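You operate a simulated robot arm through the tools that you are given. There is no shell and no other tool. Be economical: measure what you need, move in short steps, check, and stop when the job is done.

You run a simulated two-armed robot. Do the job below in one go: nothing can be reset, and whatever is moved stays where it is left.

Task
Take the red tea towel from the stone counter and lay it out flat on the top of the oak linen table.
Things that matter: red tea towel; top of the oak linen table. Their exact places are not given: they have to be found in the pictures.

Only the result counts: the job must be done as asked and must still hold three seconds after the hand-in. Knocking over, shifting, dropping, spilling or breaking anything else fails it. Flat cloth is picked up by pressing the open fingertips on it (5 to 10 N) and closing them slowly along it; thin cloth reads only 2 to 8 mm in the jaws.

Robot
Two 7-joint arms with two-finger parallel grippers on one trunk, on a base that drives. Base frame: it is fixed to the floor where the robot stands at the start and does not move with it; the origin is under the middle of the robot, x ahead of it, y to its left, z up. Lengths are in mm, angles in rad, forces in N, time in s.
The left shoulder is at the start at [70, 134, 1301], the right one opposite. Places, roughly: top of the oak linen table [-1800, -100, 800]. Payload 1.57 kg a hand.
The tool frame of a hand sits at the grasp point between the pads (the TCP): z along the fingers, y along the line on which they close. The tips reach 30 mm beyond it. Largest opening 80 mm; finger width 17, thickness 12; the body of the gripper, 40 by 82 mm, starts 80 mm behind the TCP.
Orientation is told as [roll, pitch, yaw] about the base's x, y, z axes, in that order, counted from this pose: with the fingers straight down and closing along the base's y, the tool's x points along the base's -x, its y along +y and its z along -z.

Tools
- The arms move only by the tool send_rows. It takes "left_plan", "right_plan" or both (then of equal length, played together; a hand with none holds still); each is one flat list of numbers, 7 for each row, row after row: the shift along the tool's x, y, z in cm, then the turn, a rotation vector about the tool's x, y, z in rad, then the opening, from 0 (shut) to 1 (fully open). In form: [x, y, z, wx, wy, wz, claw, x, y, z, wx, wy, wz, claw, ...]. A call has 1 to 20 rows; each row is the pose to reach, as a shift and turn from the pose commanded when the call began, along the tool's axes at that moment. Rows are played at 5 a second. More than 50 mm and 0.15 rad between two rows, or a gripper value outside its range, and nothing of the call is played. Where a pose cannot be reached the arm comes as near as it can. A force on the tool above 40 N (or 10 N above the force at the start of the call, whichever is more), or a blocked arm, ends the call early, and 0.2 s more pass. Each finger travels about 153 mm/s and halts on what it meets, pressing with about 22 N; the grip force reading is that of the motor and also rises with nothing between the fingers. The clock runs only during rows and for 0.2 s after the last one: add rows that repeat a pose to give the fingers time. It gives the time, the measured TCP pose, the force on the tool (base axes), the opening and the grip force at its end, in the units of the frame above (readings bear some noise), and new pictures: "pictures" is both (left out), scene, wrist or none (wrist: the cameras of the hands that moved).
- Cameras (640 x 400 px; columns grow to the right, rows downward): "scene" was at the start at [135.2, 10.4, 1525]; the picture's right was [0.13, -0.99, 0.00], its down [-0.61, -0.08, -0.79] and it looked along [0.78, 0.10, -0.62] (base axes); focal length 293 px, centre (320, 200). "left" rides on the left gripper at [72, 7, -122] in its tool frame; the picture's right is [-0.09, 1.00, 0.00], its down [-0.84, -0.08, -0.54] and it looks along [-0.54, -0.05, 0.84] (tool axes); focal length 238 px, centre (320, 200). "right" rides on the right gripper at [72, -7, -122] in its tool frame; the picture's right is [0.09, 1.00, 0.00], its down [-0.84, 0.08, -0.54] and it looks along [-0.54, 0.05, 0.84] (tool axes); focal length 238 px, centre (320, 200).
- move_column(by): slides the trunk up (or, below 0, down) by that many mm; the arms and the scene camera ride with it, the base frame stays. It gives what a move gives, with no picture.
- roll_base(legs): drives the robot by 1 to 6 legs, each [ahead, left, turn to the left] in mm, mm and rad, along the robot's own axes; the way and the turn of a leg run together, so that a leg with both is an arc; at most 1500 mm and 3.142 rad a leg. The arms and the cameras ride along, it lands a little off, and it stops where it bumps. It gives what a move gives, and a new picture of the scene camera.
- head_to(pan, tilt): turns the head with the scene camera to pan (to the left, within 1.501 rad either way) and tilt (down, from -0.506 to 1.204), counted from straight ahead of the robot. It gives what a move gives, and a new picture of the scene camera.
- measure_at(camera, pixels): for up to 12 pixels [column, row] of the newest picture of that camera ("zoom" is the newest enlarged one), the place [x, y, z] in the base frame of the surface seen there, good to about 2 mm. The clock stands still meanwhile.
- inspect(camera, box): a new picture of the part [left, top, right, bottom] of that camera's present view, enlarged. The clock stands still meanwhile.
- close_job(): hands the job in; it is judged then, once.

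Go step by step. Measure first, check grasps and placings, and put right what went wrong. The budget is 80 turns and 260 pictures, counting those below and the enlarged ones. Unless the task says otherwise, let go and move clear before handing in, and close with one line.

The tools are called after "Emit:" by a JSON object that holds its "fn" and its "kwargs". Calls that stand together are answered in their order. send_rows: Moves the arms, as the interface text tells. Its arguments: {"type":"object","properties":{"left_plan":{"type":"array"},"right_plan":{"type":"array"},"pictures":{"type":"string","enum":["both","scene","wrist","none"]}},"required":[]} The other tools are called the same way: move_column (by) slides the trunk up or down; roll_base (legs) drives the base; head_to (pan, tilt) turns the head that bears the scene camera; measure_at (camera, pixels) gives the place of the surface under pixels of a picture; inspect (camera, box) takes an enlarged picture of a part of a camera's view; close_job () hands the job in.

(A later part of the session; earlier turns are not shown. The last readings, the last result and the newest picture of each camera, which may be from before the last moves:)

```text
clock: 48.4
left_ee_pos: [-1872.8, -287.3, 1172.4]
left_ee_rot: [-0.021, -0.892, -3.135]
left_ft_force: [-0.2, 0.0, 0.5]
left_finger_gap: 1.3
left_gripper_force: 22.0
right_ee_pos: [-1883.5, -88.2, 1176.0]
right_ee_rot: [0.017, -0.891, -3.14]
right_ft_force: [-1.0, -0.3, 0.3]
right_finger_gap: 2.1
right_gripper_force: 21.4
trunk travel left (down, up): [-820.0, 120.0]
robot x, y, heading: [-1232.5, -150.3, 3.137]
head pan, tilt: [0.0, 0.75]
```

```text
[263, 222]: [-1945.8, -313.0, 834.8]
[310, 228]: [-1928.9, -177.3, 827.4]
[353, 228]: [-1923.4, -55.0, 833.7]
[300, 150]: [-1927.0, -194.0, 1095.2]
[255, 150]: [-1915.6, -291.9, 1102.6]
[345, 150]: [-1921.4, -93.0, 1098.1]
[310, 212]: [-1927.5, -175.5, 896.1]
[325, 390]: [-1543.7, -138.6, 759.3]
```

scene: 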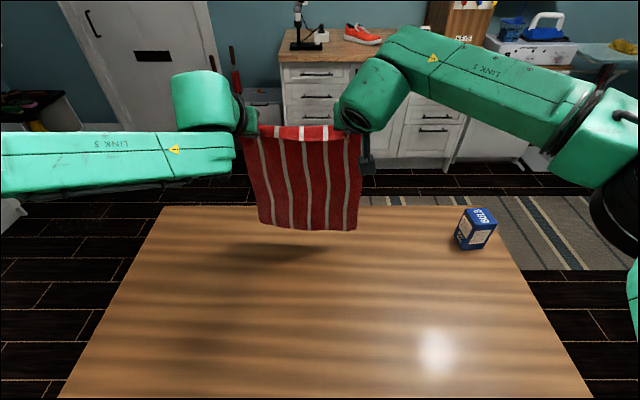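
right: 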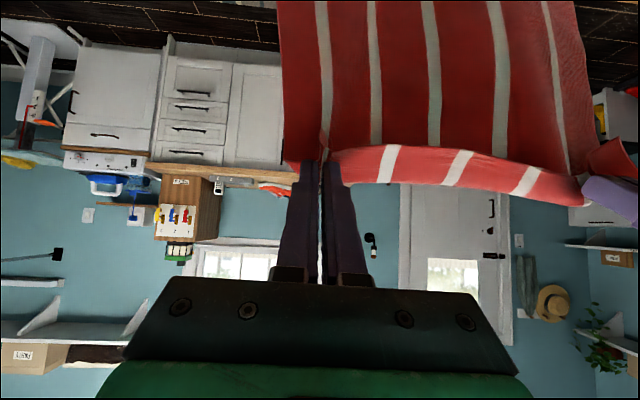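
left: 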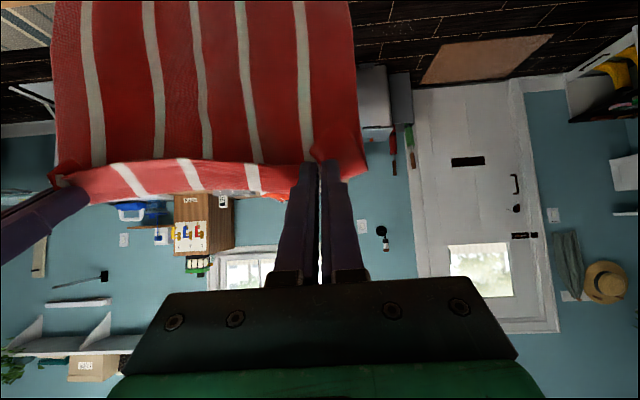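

The lower edge hangs at x≈-1928, z≈828, so the towel will span x≈-1928 to -1570: on the table. I'll lower the trunk 62 mm to touch, then come back and down along the diagonal, first half.

Emit:
{"fn": "move_column", "kwargs": {"by": -62}}

Emit:
{"fn": "send_rows", "kwargs": {"left_plan": [2.19, 0, -0.16, 0, 0.03, 0, 0, 4.37, 0, -0.32, 0, 0.06, 0, 0, 6.56, 0, -0.48, 0, 0.09, 0, 0, 8.75, 0, -0.64, 0, 0.12, 0, 0, 10.9, 0, -0.8, 0, 0.15, 0, 0, 13.1, 0, -0.96, 0, 0.18, 0, 0, 15.3, 0, -1.12, 0, 0.21, 0, 0, 17.5, 0, -1.28, 0, 0.24, 0, 0, 19.7, 0, -1.44, 0, 0.27, 0, 0, 21.87, 0, -1.6, 0, 0.3, 0, 0], "right_plan": [2.19, 0, -0.16, 0, 0.03, 0, 0, 4.37, 0, -0.32, 0, 0.06, 0, 0, 6.56, 0, -0.48, 0, 0.09, 0, 0, 8.75, 0, -0.64, 0, 0.12, 0, 0, 10.9, 0, -0.8, 0, 0.15, 0, 0, 13.1, 0, -0.96, 0, 0.18, 0, 0, 15.3, 0, -1.12, 0, 0.21, 0, 0, 17.5, 0, -1.28, 0, 0.24, 0, 0, 19.7, 0, -1.44, 0, 0.27, 0, 0, 21.87, 0, -1.6, 0, 0.3, 0, 0], "pictures": "scene"}}

```text
clock: 49.4
left_ee_pos: [-1872.6, -286.6, 1109.6]
left_ee_rot: [-0.023, -0.892, -3.132]
left_ft_force: [-0.4, 0.0, -0.2]
left_finger_gap: 1.6
left_gripper_force: 22.5
right_ee_pos: [-1884.1, -88.0, 1111.9]
right_ee_rot: [0.018, -0.888, -3.139]
right_ft_force: [-0.2, 0.3, 0.2]
right_finger_gap: 2.1
right_gripper_force: 21.8
trunk travel left (down, up): [-758.0, 182.0]
robot x, y, heading: [-1234.6, -150.3, 3.143]
head pan, tilt: [0.0, 0.75]
```

```text
clock: 51.6
left_ee_pos: [-1722.0, -286.9, 950.5]
left_ee_rot: [-0.014, -0.589, 3.142]
left_ft_force: [-0.4, 0.2, 0.0]
left_finger_gap: 1.7
left_gripper_force: 22.0
right_ee_pos: [-1733.5, -88.5, 952.7]
right_ee_rot: [0.013, -0.587, -3.132]
right_ft_force: [0.0, 0.2, 0.3]
right_finger_gap: 2.1
right_gripper_force: 21.5
trunk travel left (down, up): [-758.0, 182.0]
robot x, y, heading: [-1233.4, -149.6, 3.141]
head pan, tilt: [0.0, 0.75]
```

scene: 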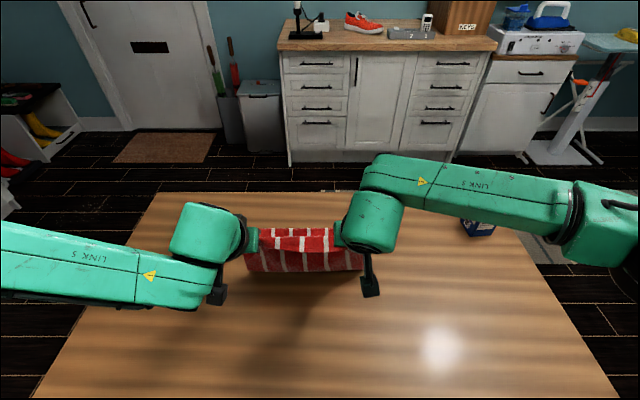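

The towel is partly down. I'll measure where the bend (row ~268) and far part (row ~233) lie.

Emit:
{"fn": "measure_at", "kwargs": {"camera": "scene", "pixels": [[255, 268], [305, 269], [355, 265], [270, 232], [300, 231], [330, 230], [300, 250], [245, 258]]}}

Emit:
{"fn": "inspect", "kwargs": {"camera": "scene", "box": [220, 200, 400, 312]}}

```text
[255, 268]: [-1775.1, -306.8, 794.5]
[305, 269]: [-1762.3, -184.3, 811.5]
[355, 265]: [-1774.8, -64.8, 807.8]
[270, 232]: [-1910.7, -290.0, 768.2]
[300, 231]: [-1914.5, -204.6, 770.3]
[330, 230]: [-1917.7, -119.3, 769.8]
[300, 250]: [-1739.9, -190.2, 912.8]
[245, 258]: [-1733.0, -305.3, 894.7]
```

```text
3.56 times, centred on (310, 256) of scene
```

zoom: 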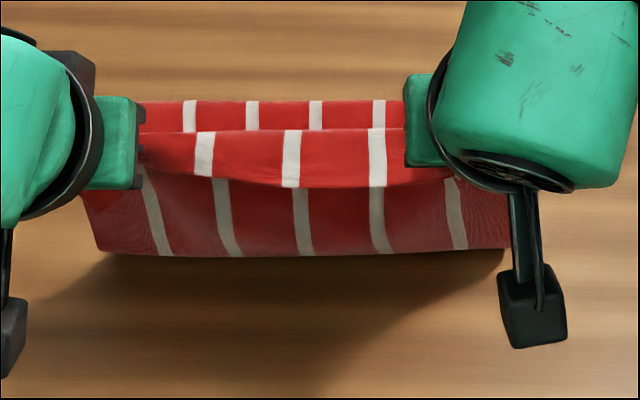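

The far edge lies flat at x≈-1920. I'll do the second half of the diagonal, stopping about 10 mm above the table.

Emit:
{"fn": "send_rows", "kwargs": {"left_plan": [1.98, 0, 0.45, 0, 0.03, 0, 0, 3.97, 0, 0.9, 0, 0.06, 0, 0, 5.95, 0, 1.35, 0, 0.09, 0, 0, 7.93, 0, 1.8, 0, 0.12, 0, 0, 9.92, 0, 2.25, 0, 0.15, 0, 0, 11.9, 0, 2.7, 0, 0.18, 0, 0, 13.88, 0, 3.15, 0, 0.21, 0, 0, 15.86, 0, 3.6, 0, 0.24, 0, 0, 17.85, 0, 4.05, 0, 0.27, 0, 0, 19.83, 0, 4.5, 0, 0.3, 0, 0], "right_plan": [2.08, 0, 0.41, 0, 0.03, 0, 0, 4.16, 0, 0.82, 0, 0.06, 0, 0, 6.23, 0, 1.24, 0, 0.09, 0, 0, 8.31, 0, 1.65, 0, 0.12, 0, 0, 10.39, 0, 2.06, 0, 0.15, 0, 0, 12.47, 0, 2.47, 0, 0.18, 0, 0, 14.55, 0, 2.88, 0, 0.21, 0, 0, 16.62, 0, 3.3, 0, 0.24, 0, 0, 18.7, 0, 3.71, 0, 0.27, 0, 0, 20.78, 0, 4.12, 0, 0.3, 0, 0], "pictures": "both"}}

```text
clock: 53.8
left_ee_pos: [-1583.2, -292.7, 812.4]
left_ee_rot: [-0.016, -0.289, 3.136]
left_ft_force: [-0.1, 1.6, 0.5]
left_finger_gap: 1.7
left_gripper_force: 21.5
left hand out of reach, approached as far as the arm can: row 10
right_ee_pos: [-1583.2, -88.0, 803.7]
right_ee_rot: [0.014, -0.288, -3.127]
right_ft_force: [0.1, -2.5, 0.1]
right_finger_gap: 2.5
right_gripper_force: 22.0
trunk travel left (down, up): [-758.0, 182.0]
robot x, y, heading: [-1233.2, -151.3, 3.145]
head pan, tilt: [0.0, 0.75]
```

scene: 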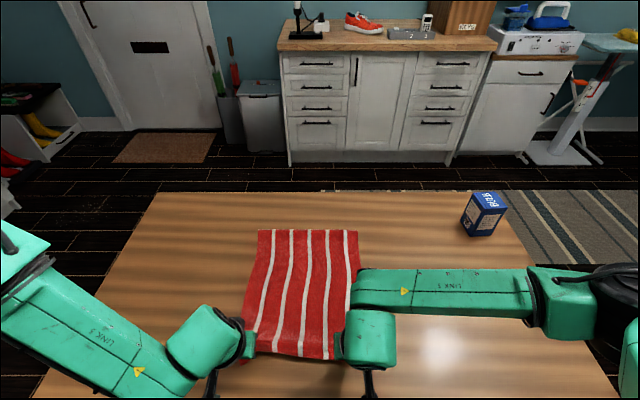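
right: 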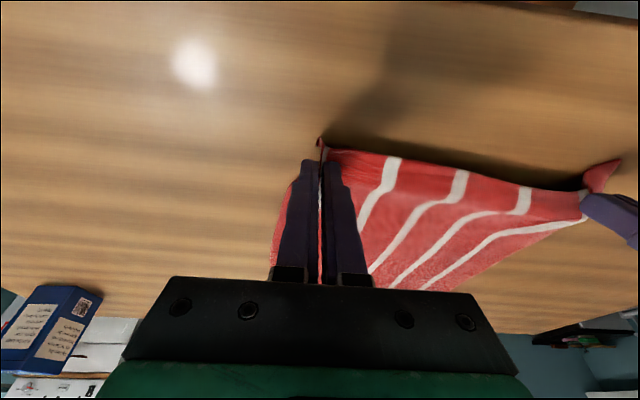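
left: 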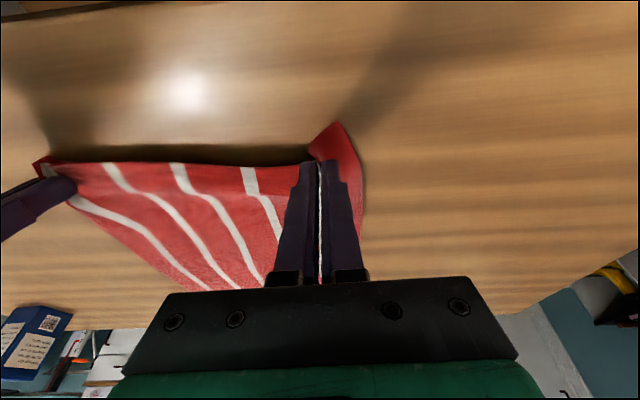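

The towel lies along the table with the near edge just above the top; the left arm is at its low limit. I'll lower the trunk 11 mm, then settle the left hand and draw both hands back 10 mm to tauten.

Emit:
{"fn": "move_column", "kwargs": {"by": -11}}

Emit:
{"fn": "send_rows", "kwargs": {"left_plan": [0.23, -0.2, 0.7, 0, 0, 0, 0, 0.7, -0.2, 0.56, 0, 0, 0, 0, 1.19, -0.2, 0.42, 0, 0, 0, 0, 1.19, -0.2, 0.42, 0, 0, 0, 0], "right_plan": [0, 0, 0, 0, 0, 0, 0, 0.48, 0, -0.14, 0, 0, 0, 0, 0.96, 0, -0.28, 0, 0, 0, 0, 0.96, 0, -0.28, 0, 0, 0, 0], "pictures": "both"}}

```text
clock: 54.4
left_ee_pos: [-1582.5, -293.2, 800.8]
left_ee_rot: [-0.015, -0.292, 3.136]
left_ft_force: [0.4, 1.8, 0.4]
left_finger_gap: 1.8
left_gripper_force: 22.2
right_ee_pos: [-1583.6, -87.0, 793.7]
right_ee_rot: [0.012, -0.289, -3.127]
right_ft_force: [-0.1, -2.9, 6.3]
right_finger_gap: 2.3
right_gripper_force: 21.6
trunk travel left (down, up): [-747.0, 193.0]
robot x, y, heading: [-1233.8, -144.7, 3.14]
head pan, tilt: [0.0, 0.75]
```

```text
clock: 55.4
left_ee_pos: [-1572.5, -295.1, 801.1]
left_ee_rot: [-0.016, -0.292, 3.136]
left_ft_force: [0.4, 4.3, 0.2]
left_finger_gap: 1.5
left_gripper_force: 22.5
left hand out of reach, approached as far as the arm can: row 1, 2, 3, 4
right_ee_pos: [-1573.5, -87.0, 792.7]
right_ee_rot: [0.015, -0.287, -3.129]
right_ft_force: [-2.1, -4.8, 8.7]
right_finger_gap: 1.9
right_gripper_force: 22.3
trunk travel left (down, up): [-747.0, 193.0]
robot x, y, heading: [-1235.5, -153.0, 3.143]
head pan, tilt: [0.0, 0.75]
```

scene: 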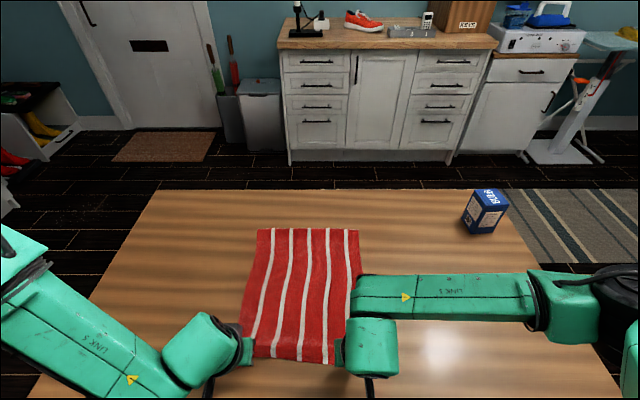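
right: 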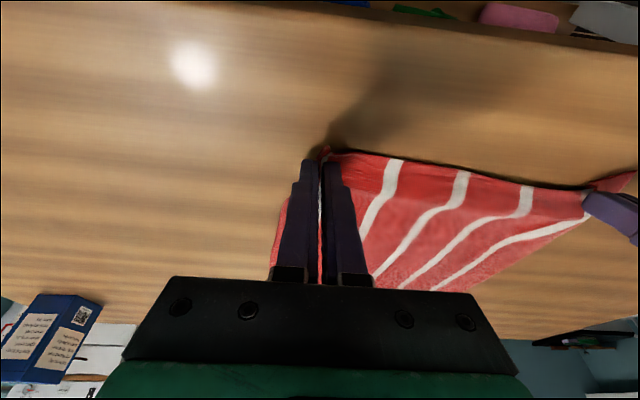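
left: 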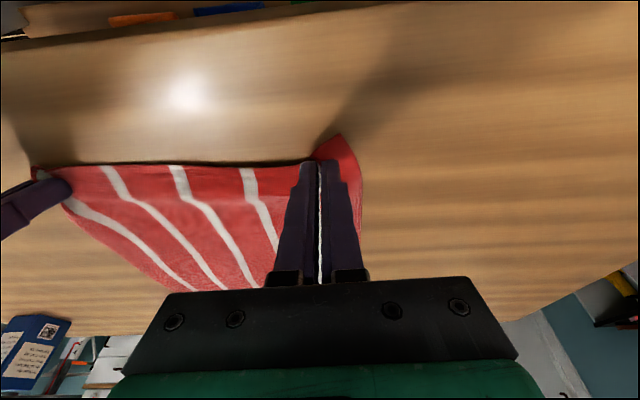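

The left tips are still ~9 mm up and its arm is at its limit. I'll raise the right hand 8 mm, lower the trunk 9 mm, then open both jaws slowly.

Emit:
{"fn": "send_rows", "kwargs": {"right_plan": [-0.23, 0, -0.77, 0, 0, 0, 0], "pictures": "none"}}

Emit:
{"fn": "move_column", "kwargs": {"by": -9}}

Emit:
{"fn": "send_rows", "kwargs": {"left_plan": [0, 0, 0, 0, 0, 0, 0.05, 0, 0, 0, 0, 0, 0, 0.1, 0, 0, 0, 0, 0, 0, 0.2, 0, 0, 0, 0, 0, 0, 0.3, 0, 0, 0, 0, 0, 0, 0.4, 0, 0, 0, 0, 0, 0, 0.4], "right_plan": [0, 0, 0, 0, 0, 0, 0.05, 0, 0, 0, 0, 0, 0, 0.1, 0, 0, 0, 0, 0, 0, 0.2, 0, 0, 0, 0, 0, 0, 0.3, 0, 0, 0, 0, 0, 0, 0.4, 0, 0, 0, 0, 0, 0, 0.4], "pictures": "both"}}

```text
clock: 55.8
left_ee_pos: [-1573.4, -295.1, 799.9]
left_ee_rot: [-0.017, -0.291, 3.136]
left_ft_force: [-0.2, 4.6, 0.1]
left_finger_gap: 1.4
left_gripper_force: 21.9
right_ee_pos: [-1572.6, -85.7, 799.7]
right_ee_rot: [0.013, -0.287, -3.127]
right_ft_force: [-0.4, -4.2, -0.5]
right_finger_gap: 1.8
right_gripper_force: 22.0
trunk travel left (down, up): [-747.0, 193.0]
robot x, y, heading: [-1236.4, -148.9, 3.138]
head pan, tilt: [0.0, 0.75]
```

```text
clock: 56.4
left_ee_pos: [-1572.3, -294.0, 793.7]
left_ee_rot: [-0.016, -0.295, 3.134]
left_ft_force: [1.4, 0.9, 21.3]
left_finger_gap: 1.6
left_gripper_force: 22.0
right_ee_pos: [-1571.0, -85.8, 794.0]
right_ee_rot: [0.014, -0.291, -3.129]
right_ft_force: [1.4, -2.7, 10.2]
right_finger_gap: 2.4
right_gripper_force: 21.9
trunk travel left (down, up): [-738.0, 202.0]
robot x, y, heading: [-1234.3, -149.0, 3.142]
head pan, tilt: [0.0, 0.75]
```

```text
clock: 57.8
left_ee_pos: [-1569.9, -293.1, 793.4]
left_ee_rot: [-0.015, -0.294, 3.134]
left_ft_force: [0.2, 6.9, 26.5]
left_finger_gap: 25.6
left_gripper_force: 0.0
right_ee_pos: [-1572.0, -85.2, 792.4]
right_ee_rot: [0.017, -0.291, -3.129]
right_ft_force: [-0.2, 1.6, 7.3]
right_finger_gap: 30.7
right_gripper_force: 0.1
trunk travel left (down, up): [-738.0, 202.0]
robot x, y, heading: [-1234.2, -149.2, 3.147]
head pan, tilt: [0.0, 0.75]
```

scene: 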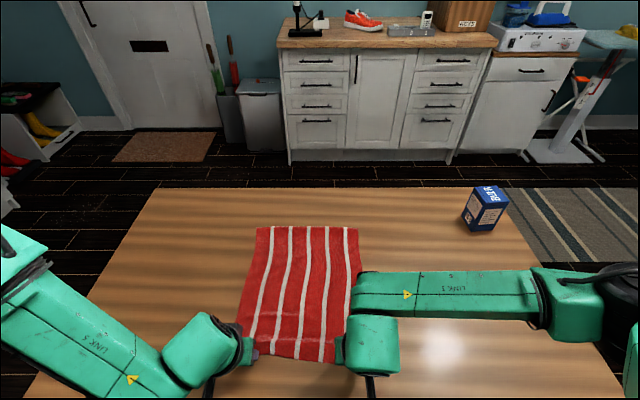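
right: 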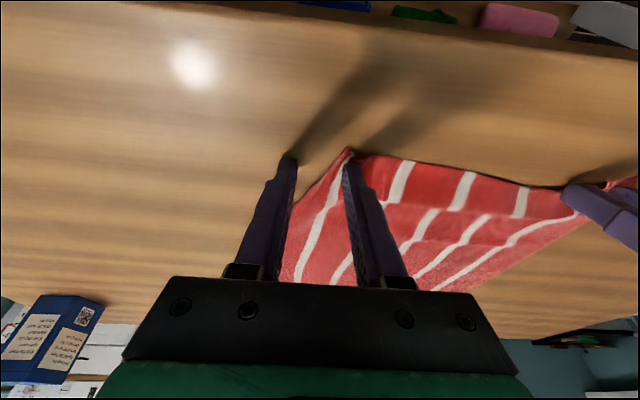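
left: 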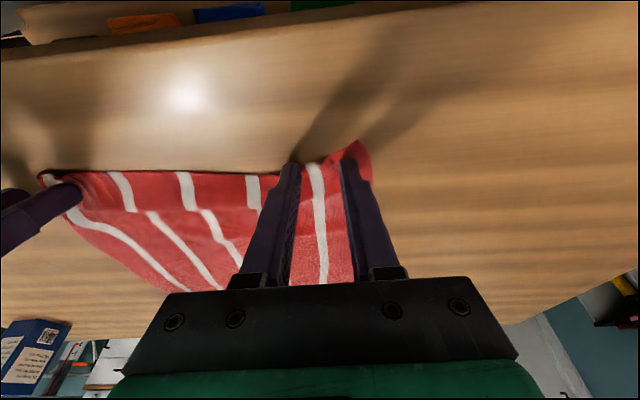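

Both jaws are open. The right corner appears tucked at (345,155) in the right view. I'll withdraw both hands up along their fingers to inspect.

Emit:
{"fn": "send_rows", "kwargs": {"left_plan": [0, 0, -2, 0, 0, 0, 0.4, 0, 0, -5, 0, 0, 0, 0.4, 0, 0, -9, 0, 0, 0, 0.4, 0, 0, -13, 0, 0, 0, 0.4, 0, 2, -16, 0, 0, 0, 0.4, 0, 5, -18, 0, 0, 0, 0.4], "right_plan": [0, 0, -2, 0, 0, 0, 0.4, 0, 0, -5, 0, 0, 0, 0.4, 0, 0, -9, 0, 0, 0, 0.4, 0, 0, -13, 0, 0, 0, 0.4, 0, -2, -16, 0, 0, 0, 0.4, 0, -5, -18, 0, 0, 0, 0.4], "pictures": "both"}}

Emit:
{"fn": "inspect", "kwargs": {"camera": "scene", "box": [190, 200, 430, 390]}}

```text
clock: 59.2
left_ee_pos: [-1579.3, -298.5, 836.2]
left_ee_rot: [-0.016, -0.291, 3.134]
left_ft_force: [0.2, -1.0, 0.0]
left_finger_gap: 32.0
left_gripper_force: 0.0
left hand out of reach, approached as far as the arm can: row 2, 3, 4, 5, 6
right_ee_pos: [-1522.1, -33.1, 965.0]
right_ee_rot: [0.014, -0.291, -3.127]
right_ft_force: [0.7, -0.1, -1.1]
right_finger_gap: 31.9
right_gripper_force: 0.0
trunk travel left (down, up): [-738.0, 202.0]
robot x, y, heading: [-1236.6, -150.5, 3.142]
head pan, tilt: [0.0, 0.75]
```

scene: 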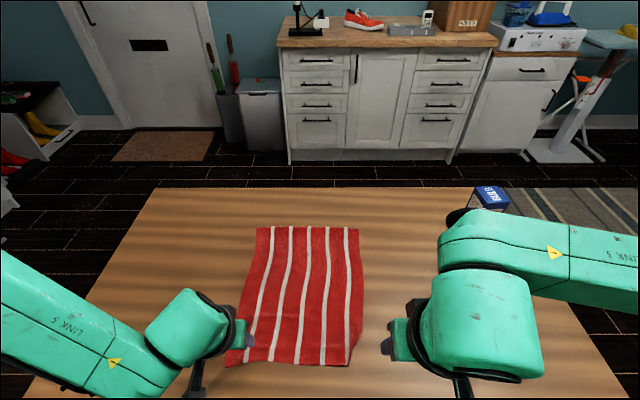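
right: 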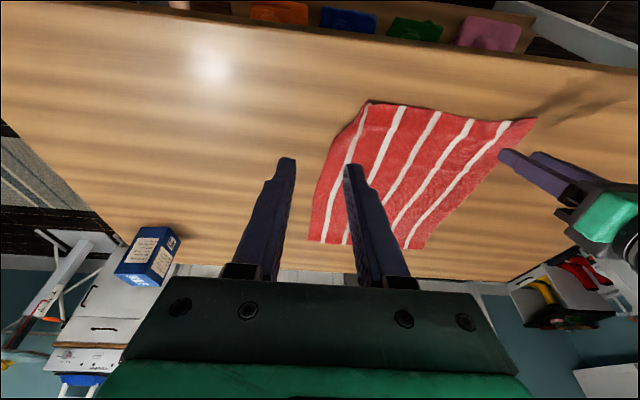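
left: 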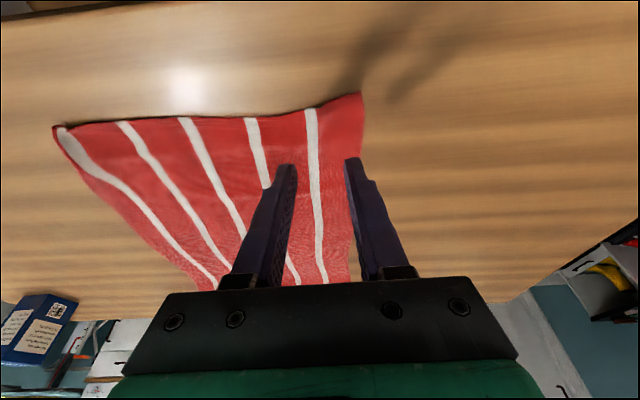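

```text
2.11 times, centred on (310, 295) of scene
```

zoom: 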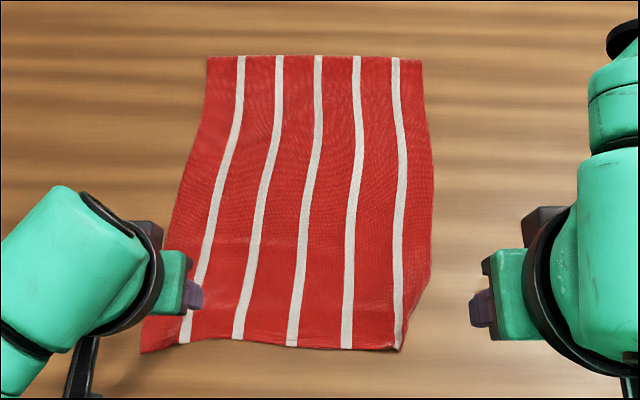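

The towel is laid out well, except its right near corner at zoom (400,350), which looks tucked. I'll inspect that closely and check the right arm's clearance to the can.

Emit:
{"fn": "inspect", "kwargs": {"camera": "scene", "box": [310, 300, 390, 380]}}

Emit:
{"fn": "inspect", "kwargs": {"camera": "right", "box": [290, 80, 550, 260]}}

Emit:
{"fn": "measure_at", "kwargs": {"camera": "scene", "pixels": [[257, 229], [357, 229], [358, 300], [352, 345], [345, 365], [320, 364], [280, 361], [300, 300], [455, 216], [490, 192], [330, 340], [348, 330]]}}

```text
5.00 times, centred on (350, 340) of scene
```

zoom: 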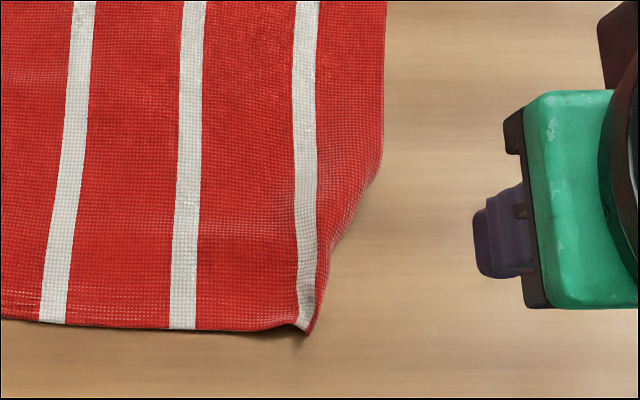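

```text
2.22 times, centred on (420, 170) of right
```

zoom: 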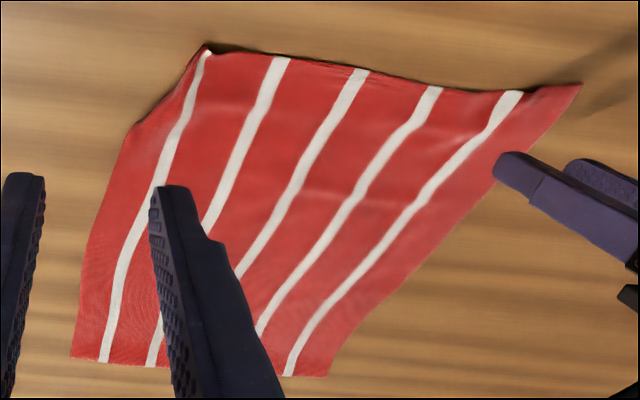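

```text
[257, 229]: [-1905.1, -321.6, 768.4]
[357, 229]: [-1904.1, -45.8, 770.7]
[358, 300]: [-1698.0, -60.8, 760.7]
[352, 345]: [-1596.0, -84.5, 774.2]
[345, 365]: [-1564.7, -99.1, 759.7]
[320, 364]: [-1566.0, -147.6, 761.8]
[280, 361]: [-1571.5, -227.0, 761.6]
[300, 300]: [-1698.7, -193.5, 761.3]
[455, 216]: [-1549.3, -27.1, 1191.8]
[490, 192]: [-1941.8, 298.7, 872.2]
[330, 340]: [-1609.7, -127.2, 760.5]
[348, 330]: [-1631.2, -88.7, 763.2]
```

The right near corner is folded under, a triangle from about (-1640,-55) to (-1565,-97), while everything else is flat at z≈761. I'll bring the right hand over that corner, to about (-1580,-118), to pinch and lift it.

Emit:
{"fn": "send_rows", "kwargs": {"right_plan": [-0.14, 1.42, 2.68, 0, 0, 0, 0.4, -0.27, 2.83, 5.37, 0, 0, 0, 0.4, -0.41, 4.25, 8.05, 0, 0, 0, 0.4, -0.55, 5.67, 10.7, 0, 0, 0, 0.4, -0.68, 7.1, 13.4, 0, 0, 0, 0.4, -0.82, 8.5, 16.1, 0, 0, 0, 0.4, -0.54, 8.5, 17.0, 0, 0, 0, 0.4, -0.54, 8.5, 17.0, 0, 0, 0, 0.4], "pictures": "wrist"}}

```text
clock: 61.0
left_ee_pos: [-1581.1, -300.7, 837.0]
left_ee_rot: [-0.015, -0.288, 3.136]
left_ft_force: [0.0, -0.2, -0.1]
left_finger_gap: 32.2
left_gripper_force: 0.1
right_ee_pos: [-1575.5, -121.8, 803.0]
right_ee_rot: [0.012, -0.289, -3.128]
right_ft_force: [-0.4, -0.1, -0.2]
right_finger_gap: 32.2
right_gripper_force: 0.1
trunk travel left (down, up): [-738.0, 202.0]
robot x, y, heading: [-1234.2, -151.0, 3.14]
head pan, tilt: [0.0, 0.75]
```

right: 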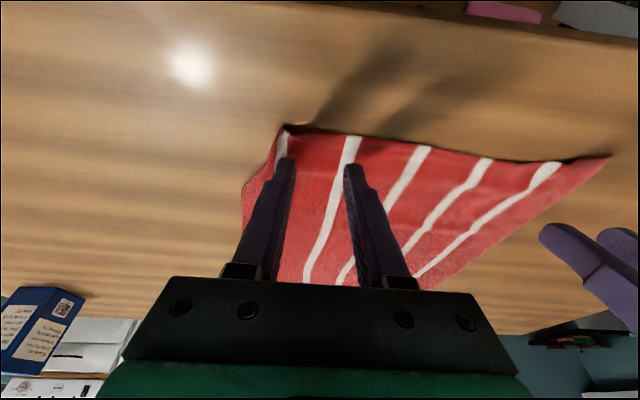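

Fingers straddle the cloth just inside the corner. I'll press down about 11 mm and check the force.

Emit:
{"fn": "send_rows", "kwargs": {"right_plan": [0.23, 0, 0.77, 0, 0, 0, 0.4, 0.31, 0, 1.05, 0, 0, 0, 0.4, 0.33, 0, 1.11, 0, 0, 0, 0.4, 0.33, 0, 1.11, 0, 0, 0, 0.4], "pictures": "none"}}

```text
clock: 62.0
left_ee_pos: [-1580.6, -299.6, 837.4]
left_ee_rot: [-0.016, -0.292, 3.138]
left_ft_force: [-0.5, 0.7, 1.1]
left_finger_gap: 32.2
left_gripper_force: 0.0
right_ee_pos: [-1576.3, -122.2, 794.0]
right_ee_rot: [0.013, -0.291, -3.13]
right_ft_force: [-1.7, 0.5, 19.4]
right_finger_gap: 32.7
right_gripper_force: 0.6
trunk travel left (down, up): [-738.0, 202.0]
robot x, y, heading: [-1236.4, -148.7, 3.141]
head pan, tilt: [0.0, 0.75]
```

The press is 19 N; I'll back off about 1 mm, close slowly, then lift 60 mm.

Emit:
{"fn": "send_rows", "kwargs": {"right_plan": [-0.03, 0, -0.1, 0, 0, 0, 0.4, -0.03, 0, -0.1, 0, 0, 0, 0.36, -0.03, 0, -0.1, 0, 0, 0, 0.32, -0.03, 0, -0.1, 0, 0, 0, 0.28, -0.03, 0, -0.1, 0, 0, 0, 0.24, -0.03, 0, -0.1, 0, 0, 0, 0.2, -0.03, 0, -0.1, 0, 0, 0, 0.16, -0.03, 0, -0.1, 0, 0, 0, 0.12, -0.03, 0, -0.1, 0, 0, 0, 0.08, -0.03, 0, -0.1, 0, 0, 0, 0.04, -0.03, 0, -0.1, 0, 0, 0, 0, -0.03, 0, -0.1, 0, 0, 0, 0], "pictures": "wrist"}}

```text
clock: 64.6
left_ee_pos: [-1580.3, -299.7, 837.5]
left_ee_rot: [-0.014, -0.289, 3.136]
left_ft_force: [-0.6, 0.2, -0.2]
left_finger_gap: 32.0
left_gripper_force: 0.1
right_ee_pos: [-1575.0, -120.1, 793.3]
right_ee_rot: [0.011, -0.29, -3.128]
right_ft_force: [1.4, 1.4, 12.3]
right_finger_gap: 1.8
right_gripper_force: 22.1
trunk travel left (down, up): [-738.0, 202.0]
robot x, y, heading: [-1237.9, -147.7, 3.138]
head pan, tilt: [0.0, 0.75]
```

right: 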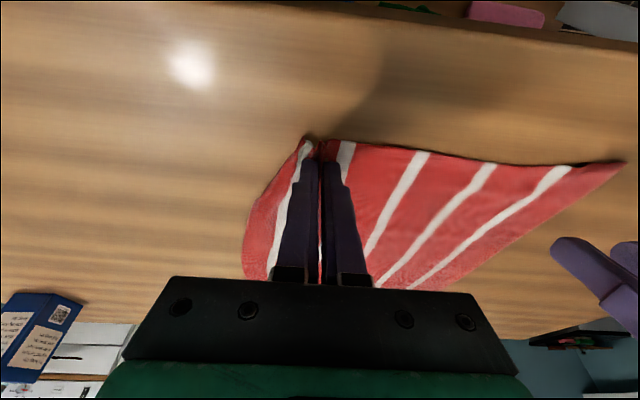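

It holds 1.8 mm of cloth. Lifting the corner 70 mm.

Emit:
{"fn": "send_rows", "kwargs": {"right_plan": [-0.5, 0, -1.7, 0, 0, 0, 0, -1.0, 0, -3.4, 0, 0, 0, 0, -1.5, 0, -5.0, 0, 0, 0, 0, -2.0, 0, -6.7, 0, 0, 0, 0, -2.0, 0, -6.7, 0, 0, 0, 0], "pictures": "both"}}

Emit:
{"fn": "inspect", "kwargs": {"camera": "right", "box": [220, 100, 480, 280]}}

```text
clock: 65.8
left_ee_pos: [-1579.9, -300.8, 836.6]
left_ee_rot: [-0.014, -0.29, 3.137]
left_ft_force: [0.2, -0.7, 1.2]
left_finger_gap: 31.7
left_gripper_force: 0.1
right_ee_pos: [-1574.6, -120.9, 862.4]
right_ee_rot: [0.011, -0.288, -3.128]
right_ft_force: [-0.1, 0.2, -0.7]
right_finger_gap: 1.9
right_gripper_force: 22.1
trunk travel left (down, up): [-738.0, 202.0]
robot x, y, heading: [-1234.3, -153.6, 3.144]
head pan, tilt: [0.0, 0.75]
```

scene: 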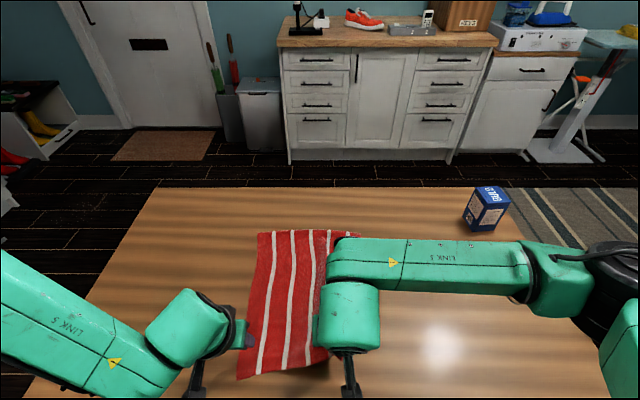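
right: 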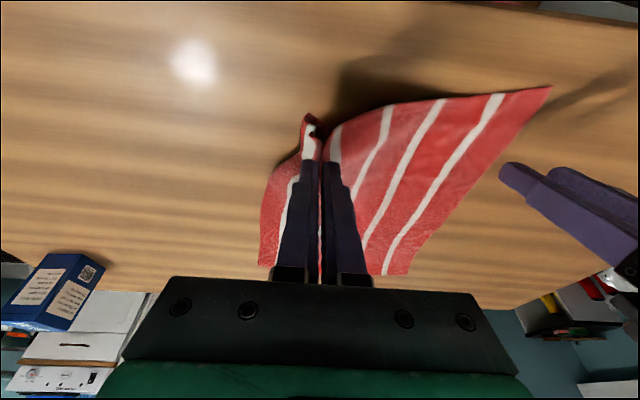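

```text
2.22 times, centred on (350, 190) of right
```

zoom: 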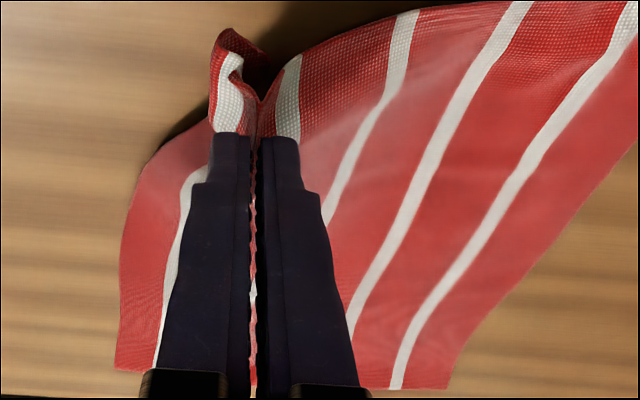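

The flap now hangs, curled inward under the pinch. I'll roll the gripper so the tips point outward (+y), and lower while moving inward so the flap drags out to the right side.

Emit:
{"fn": "send_rows", "kwargs": {"right_plan": [0, -0.7, 0, 0.1, 0, 0, 0, 0, -1.5, 0, 0.2, 0, 0, 0, 0.3, -0.5, 1.0, 0.3, 0, 0, 0, 0.6, 0.5, 2.0, 0.4, 0, 0, 0, 0.9, 1.3, 3.0, 0.5, 0, 0, 0, 1.2, 2.1, 4.0, 0.6, 0, 0, 0, 1.4, 2.8, 4.7, 0.6, 0, 0, 0, 1.57, 3.3, 5.3, 0.6, 0, 0, 0], "pictures": "both"}}

Emit:
{"fn": "inspect", "kwargs": {"camera": "right", "box": [200, 80, 500, 290]}}

```text
clock: 67.2
left_ee_pos: [-1580.6, -315.9, 831.3]
left_ee_rot: [0.01, -0.279, -3.119]
left_ft_force: [-2.8, 6.1, -15.2]
left_finger_gap: 32.0
left_gripper_force: 0.0
right_ee_pos: [-1579.1, -136.8, 820.1]
right_ee_rot: [-0.574, -0.291, -3.143]
right_ft_force: [-0.3, 0.0, 0.5]
right_finger_gap: 1.9
right_gripper_force: 21.9
trunk travel left (down, up): [-738.0, 202.0]
robot x, y, heading: [-1237.2, -151.0, 3.147]
head pan, tilt: [0.0, 0.75]
stopped in row 7 (left hand): the force on the tool passed its limit (the readings are from after the stop); the commanded pose is now the measured one
```

scene: 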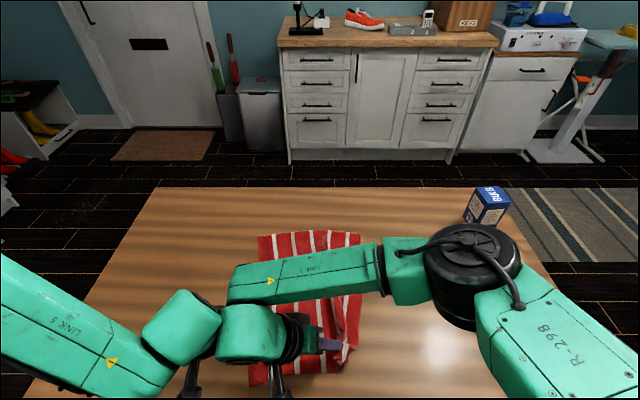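
right: 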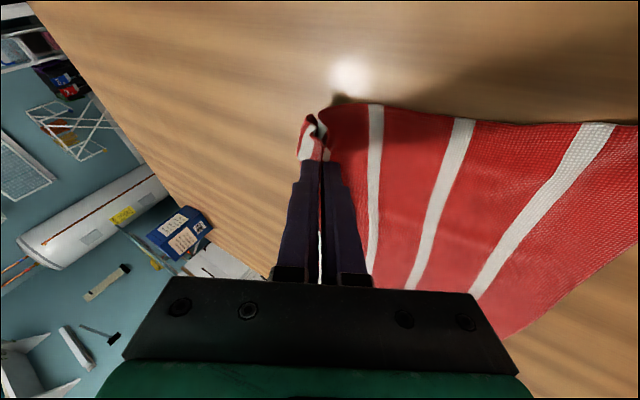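

```text
1.90 times, centred on (350, 185) of right
```

zoom: 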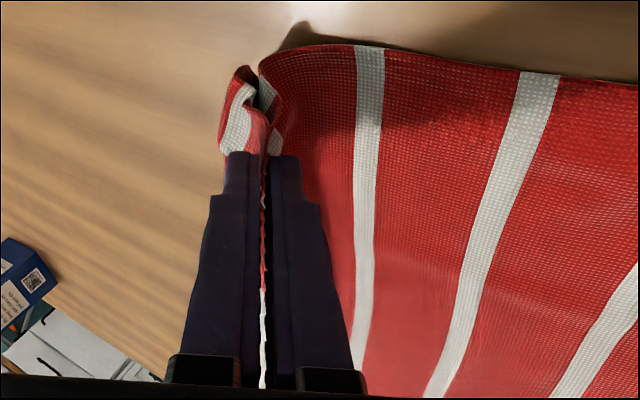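

The right wrist bumped the left hand, and the flap is clamped inside the pinch so it can't open. I'll roll the right hand back and move the left hand up and away to the left.

Emit:
{"fn": "send_rows", "kwargs": {"left_plan": [-0.2, 1.7, -0.6, 0, 0, 0, 0.4, -0.5, 3.4, -1.8, 0, 0, 0, 0.4, -0.9, 5.0, -3.1, 0, 0, 0, 0.4, -1.3, 6.7, -4.6, 0, 0, 0, 0.4, -1.8, 8.4, -6.2, 0, 0, 0, 0.4, -2.2, 10, -7.7, 0, 0, 0, 0.4], "right_plan": [0, -0.28, 0.18, -0.095, 0, 0, 0, 0, -0.56, 0.36, -0.19, 0, 0, 0, 0, -0.84, 0.55, -0.285, 0, 0, 0, 0, -1.12, 0.73, -0.38, 0, 0, 0, 0, -1.4, 0.91, -0.475, 0, 0, 0, 0, -1.68, 1.09, -0.57, 0, 0, 0], "pictures": "both"}}

```text
clock: 68.6
left_ee_pos: [-1591.0, -427.1, 884.3]
left_ee_rot: [0.009, -0.281, -3.121]
left_ft_force: [0.4, -0.7, 0.5]
left_finger_gap: 32.0
left_gripper_force: 0.0
left hand out of reach, approached as far as the arm can: row 2, 3, 4, 5, 6
right_ee_pos: [-1578.3, -114.4, 820.7]
right_ee_rot: [0.002, -0.291, -3.139]
right_ft_force: [0.1, -0.1, -0.3]
right_finger_gap: 1.9
right_gripper_force: 22.1
trunk travel left (down, up): [-738.0, 202.0]
robot x, y, heading: [-1236.0, -151.9, 3.143]
head pan, tilt: [0.0, 0.75]
```

scene: 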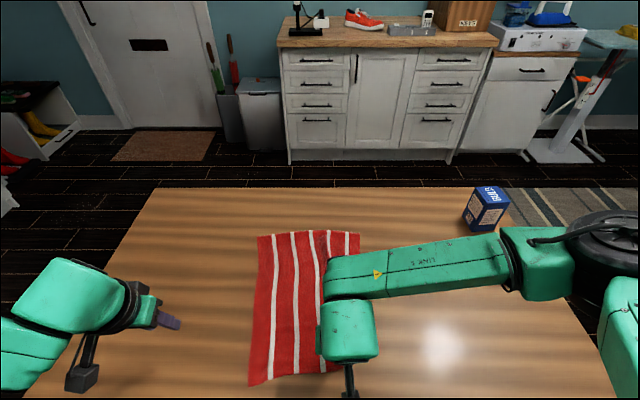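
right: 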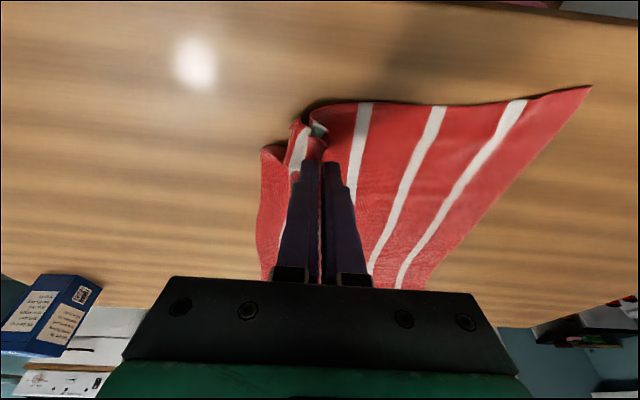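
left: 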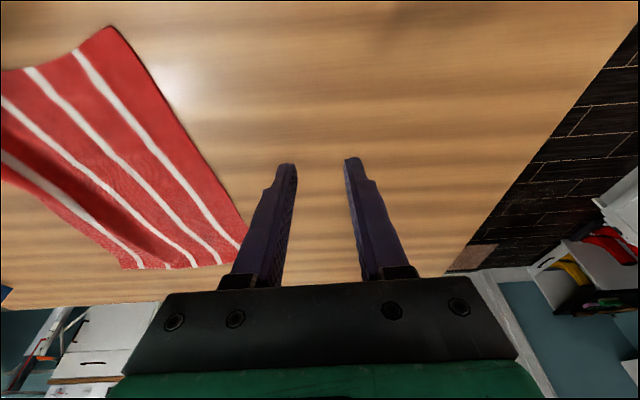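

The left hand is clear. I'll lower the right hand while drawing it outward 15 mm, open slowly, and rise straight up to look at the corner again.

Emit:
{"fn": "send_rows", "kwargs": {"right_plan": [0.2, -0.7, 0.7, 0, 0, 0, 0, 0.5, -1.5, 1.6, 0, 0, 0, 0, 0.65, -1.5, 2.2, 0, 0, 0, 0, 0.65, -1.5, 2.2, 0, 0, 0, 0.1, 0.65, -1.5, 2.2, 0, 0, 0, 0.2, 0.65, -1.5, 2.2, 0, 0, 0, 0.3, 0.65, -1.5, 2.2, 0, 0, 0, 0.35, 0.3, -1.5, 1.0, 0, 0, 0, 0.35, -0.6, -1.5, -2.0, 0, 0, 0, 0.35, -1.5, -1.5, -5.0, 0, 0, 0, 0.35, -2.4, -3, -8.0, 0, 0, 0, 0.35, -3.3, -6, -11.0, 0, 0, 0, 0.35, -4.2, -9, -14.0, 0, 0, 0, 0.35], "pictures": "both"}}

Emit:
{"fn": "inspect", "kwargs": {"camera": "scene", "box": [210, 210, 410, 390]}}

```text
clock: 71.4
left_ee_pos: [-1591.3, -425.9, 885.1]
left_ee_rot: [0.012, -0.283, -3.121]
left_ft_force: [0.5, -0.1, 1.2]
left_finger_gap: 32.0
left_gripper_force: 0.1
right_ee_pos: [-1577.9, -23.1, 966.8]
right_ee_rot: [0.001, -0.292, -3.142]
right_ft_force: [-0.9, 0.5, -0.9]
right_finger_gap: 27.7
right_gripper_force: 0.1
trunk travel left (down, up): [-738.0, 202.0]
robot x, y, heading: [-1233.8, -148.6, 3.139]
head pan, tilt: [0.0, 0.75]
```

scene: 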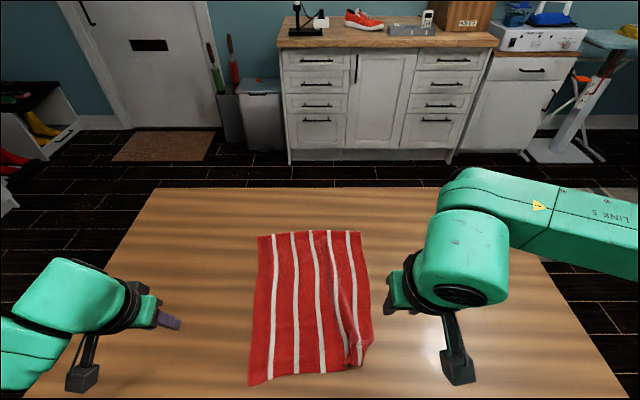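
right: 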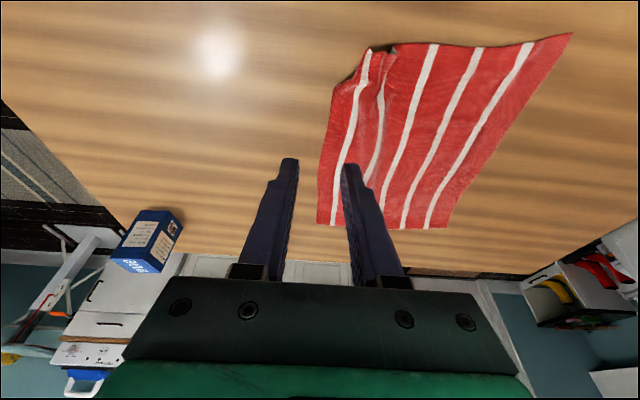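

```text
2.22 times, centred on (310, 300) of scene
```

zoom: 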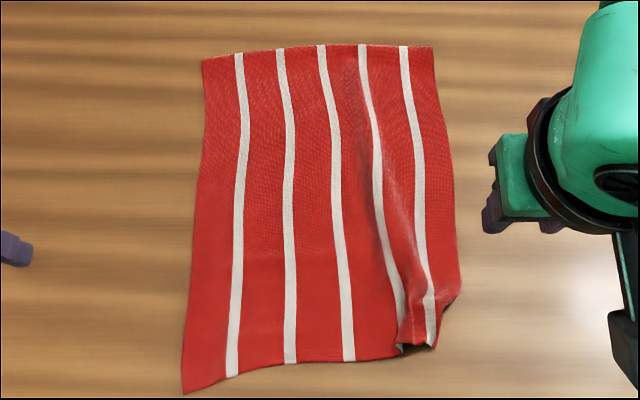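

A ridge runs along the fourth stripe and the corner is still tucked. I'll zoom in there and measure.

Emit:
{"fn": "inspect", "kwargs": {"camera": "scene", "box": [325, 320, 385, 380]}}

Emit:
{"fn": "measure_at", "kwargs": {"camera": "zoom", "pixels": [[170, 470], [250, 430], [330, 450], [440, 290], [420, 350], [380, 200], [220, 250], [100, 300], [300, 300], [160, 530], [310, 510], [260, 300]]}}

```text
6.67 times, centred on (355, 350) of scene
```

zoom: 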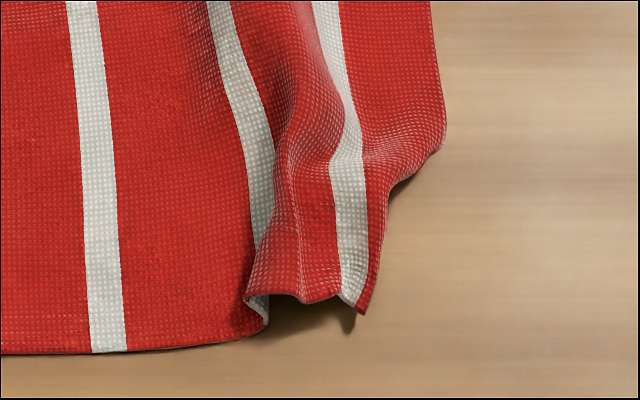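

```text
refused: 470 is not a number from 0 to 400
```

The corner's outer strip is folded under and lifted slightly. I'll measure the key points.

Emit:
{"fn": "measure_at", "kwargs": {"camera": "zoom", "pixels": [[440, 145], [365, 305], [345, 250], [390, 200], [250, 305], [300, 220], [300, 100], [345, 120], [400, 50], [265, 330], [150, 345], [330, 10]]}}

```text
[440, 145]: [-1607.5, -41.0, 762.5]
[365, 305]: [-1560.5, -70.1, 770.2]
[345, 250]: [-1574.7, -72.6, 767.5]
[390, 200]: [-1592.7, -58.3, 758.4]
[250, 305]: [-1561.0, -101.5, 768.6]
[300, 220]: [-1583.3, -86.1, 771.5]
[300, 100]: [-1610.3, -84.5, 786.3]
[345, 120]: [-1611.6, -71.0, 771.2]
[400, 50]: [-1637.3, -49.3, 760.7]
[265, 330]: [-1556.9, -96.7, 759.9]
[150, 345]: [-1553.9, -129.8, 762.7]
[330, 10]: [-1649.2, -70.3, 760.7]
```

A raised ridge (z≈786 at (-1610,-85)) can be pinched clear of the flap. I'll pinch it at about (-1625,-82) and lift 110 mm so the corner falls free.

Emit:
{"fn": "send_rows", "kwargs": {"right_plan": [0.2, 1.2, 3.0, 0, 0, 0, 0.5, 0.4, 2.4, 6.0, 0, 0, 0, 0.5, 0.6, 3.6, 9.0, 0, 0, 0, 0.5, 0.8, 4.8, 12.0, 0, 0, 0, 0.5, 1.0, 5.9, 14.7, 0, 0, 0, 0.5, 1.22, 5.9, 17.3, 0, 0, 0, 0.5, 1.22, 5.9, 17.3, 0, 0, 0, 0.4, 1.22, 5.9, 17.3, 0, 0, 0, 0.3, 1.22, 5.9, 17.3, 0, 0, 0, 0.2, 1.22, 5.9, 17.3, 0, 0, 0, 0.1, 1.22, 5.9, 17.3, 0, 0, 0, 0, 1.22, 5.9, 17.3, 0, 0, 0, 0], "pictures": "wrist"}}

```text
clock: 74.0
left_ee_pos: [-1591.3, -428.7, 883.6]
left_ee_rot: [0.008, -0.282, -3.12]
left_ft_force: [-0.6, -0.2, -0.1]
left_finger_gap: 32.1
left_gripper_force: 0.1
right_ee_pos: [-1617.2, -84.5, 797.1]
right_ee_rot: [0.0, -0.292, -3.143]
right_ft_force: [-0.2, 0.0, -0.5]
right_finger_gap: 2.2
right_gripper_force: 21.9
trunk travel left (down, up): [-738.0, 202.0]
robot x, y, heading: [-1236.8, -149.7, 3.143]
head pan, tilt: [0.0, 0.75]
```

right: 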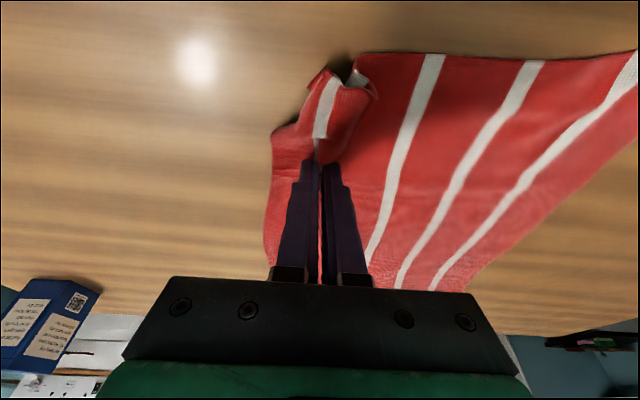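

Pinched (2.2 mm). Lifting 110 mm.

Emit:
{"fn": "send_rows", "kwargs": {"right_plan": [-0.6, 0, -2.0, 0, 0, 0, 0, -1.2, 0, -4.0, 0, 0, 0, 0, -1.8, 0, -6.0, 0, 0, 0, 0, -2.4, 0, -8.0, 0, 0, 0, 0, -3.1, 0, -10.5, 0, 0, 0, 0, -3.1, 0, -10.5, 0, 0, 0, 0, -3.1, 0, -10.5, 0, 0, 0, 0], "pictures": "both"}}

Emit:
{"fn": "inspect", "kwargs": {"camera": "right", "box": [200, 20, 500, 230]}}

```text
clock: 75.6
left_ee_pos: [-1592.0, -427.0, 883.1]
left_ee_rot: [0.009, -0.28, -3.121]
left_ft_force: [0.3, -0.5, 0.4]
left_finger_gap: 32.0
left_gripper_force: 0.0
right_ee_pos: [-1617.5, -83.7, 906.1]
right_ee_rot: [0.001, -0.292, -3.141]
right_ft_force: [0.3, 0.1, 0.1]
right_finger_gap: 2.2
right_gripper_force: 21.9
trunk travel left (down, up): [-738.0, 202.0]
robot x, y, heading: [-1237.2, -150.2, 3.14]
head pan, tilt: [0.0, 0.75]
```

scene: 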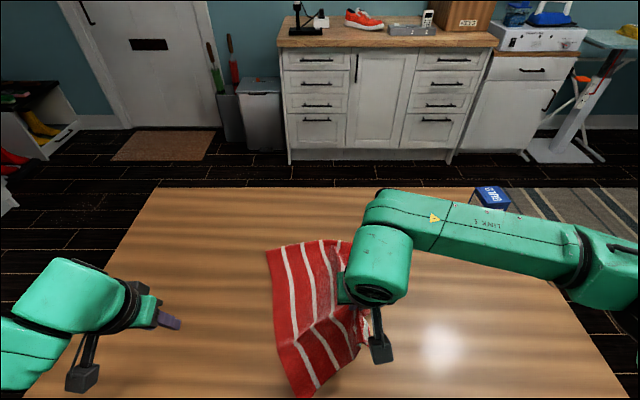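
right: 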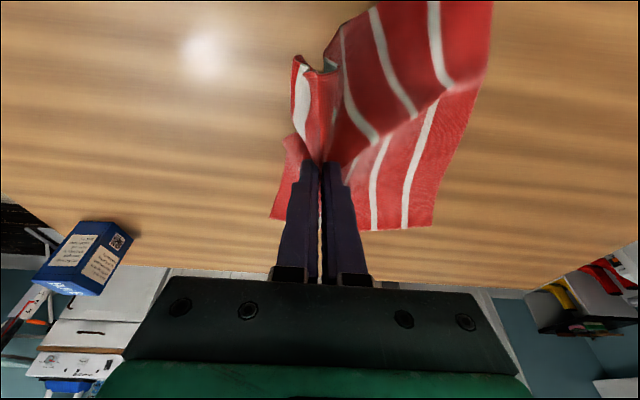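

```text
1.90 times, centred on (350, 125) of right
```

zoom: 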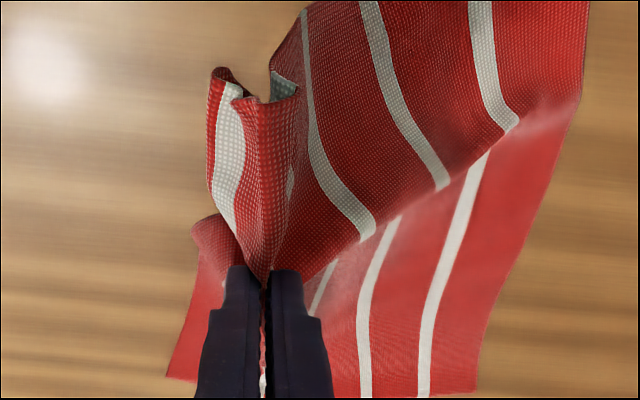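

The corner now hangs free but its edge still curls under. I'll lower until it touches, then drag diagonally inward (−y) and outward (−x) while lowering, so the curled strip rolls out to the right.

Emit:
{"fn": "send_rows", "kwargs": {"right_plan": [0.5, 0, 1.6, 0, 0, 0, 0, 1.0, 0, 3.2, 0, 0, 0, 0, 1.43, 0, 4.8, 0, 0, 0, 0, 0.72, 1.5, 5.9, 0, 0, 0, 0, 0.0, 3.0, 7.0, 0, 0, 0, 0, -0.7, 4.5, 8.1, 0, 0, 0, 0, -1.4, 6.0, 9.28, 0, 0, 0, 0, -1.4, 6.0, 9.28, 0, 0, 0, 0], "pictures": "both"}}

Emit:
{"fn": "inspect", "kwargs": {"camera": "right", "box": [200, 20, 500, 230]}}

```text
clock: 77.4
left_ee_pos: [-1591.7, -428.9, 883.6]
left_ee_rot: [0.008, -0.281, -3.121]
left_ft_force: [0.5, 0.3, 0.4]
left_finger_gap: 32.1
left_gripper_force: 0.1
right_ee_pos: [-1656.3, -143.2, 821.9]
right_ee_rot: [0.0, -0.292, -3.14]
right_ft_force: [0.0, -0.7, 0.2]
right_finger_gap: 2.3
right_gripper_force: 21.5
trunk travel left (down, up): [-738.0, 202.0]
robot x, y, heading: [-1237.4, -150.6, 3.139]
head pan, tilt: [0.0, 0.75]
```

scene: 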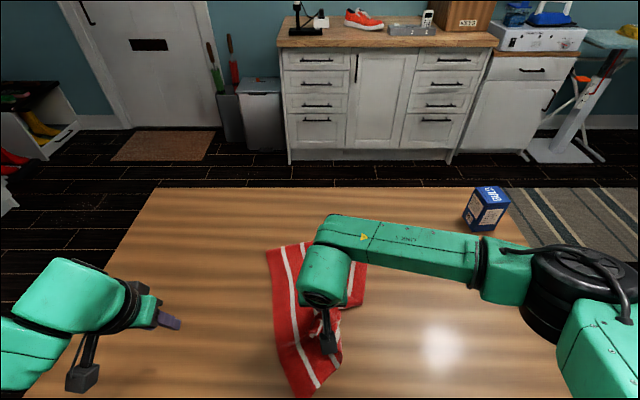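
right: 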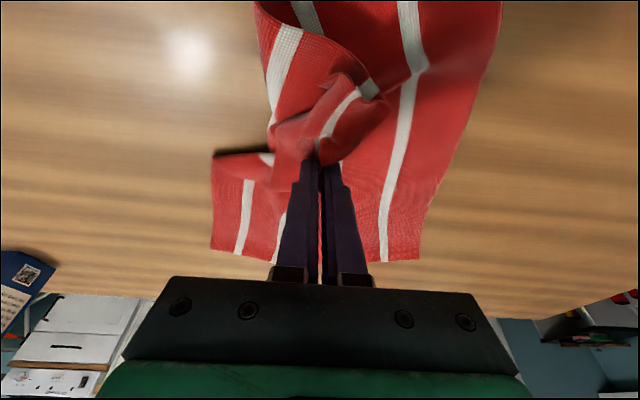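

```text
1.90 times, centred on (350, 125) of right
```

zoom: 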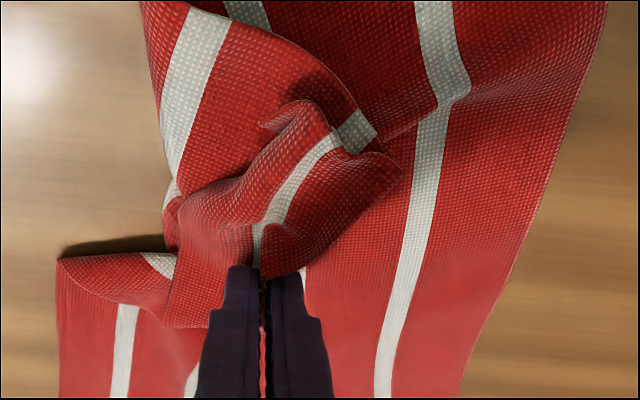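

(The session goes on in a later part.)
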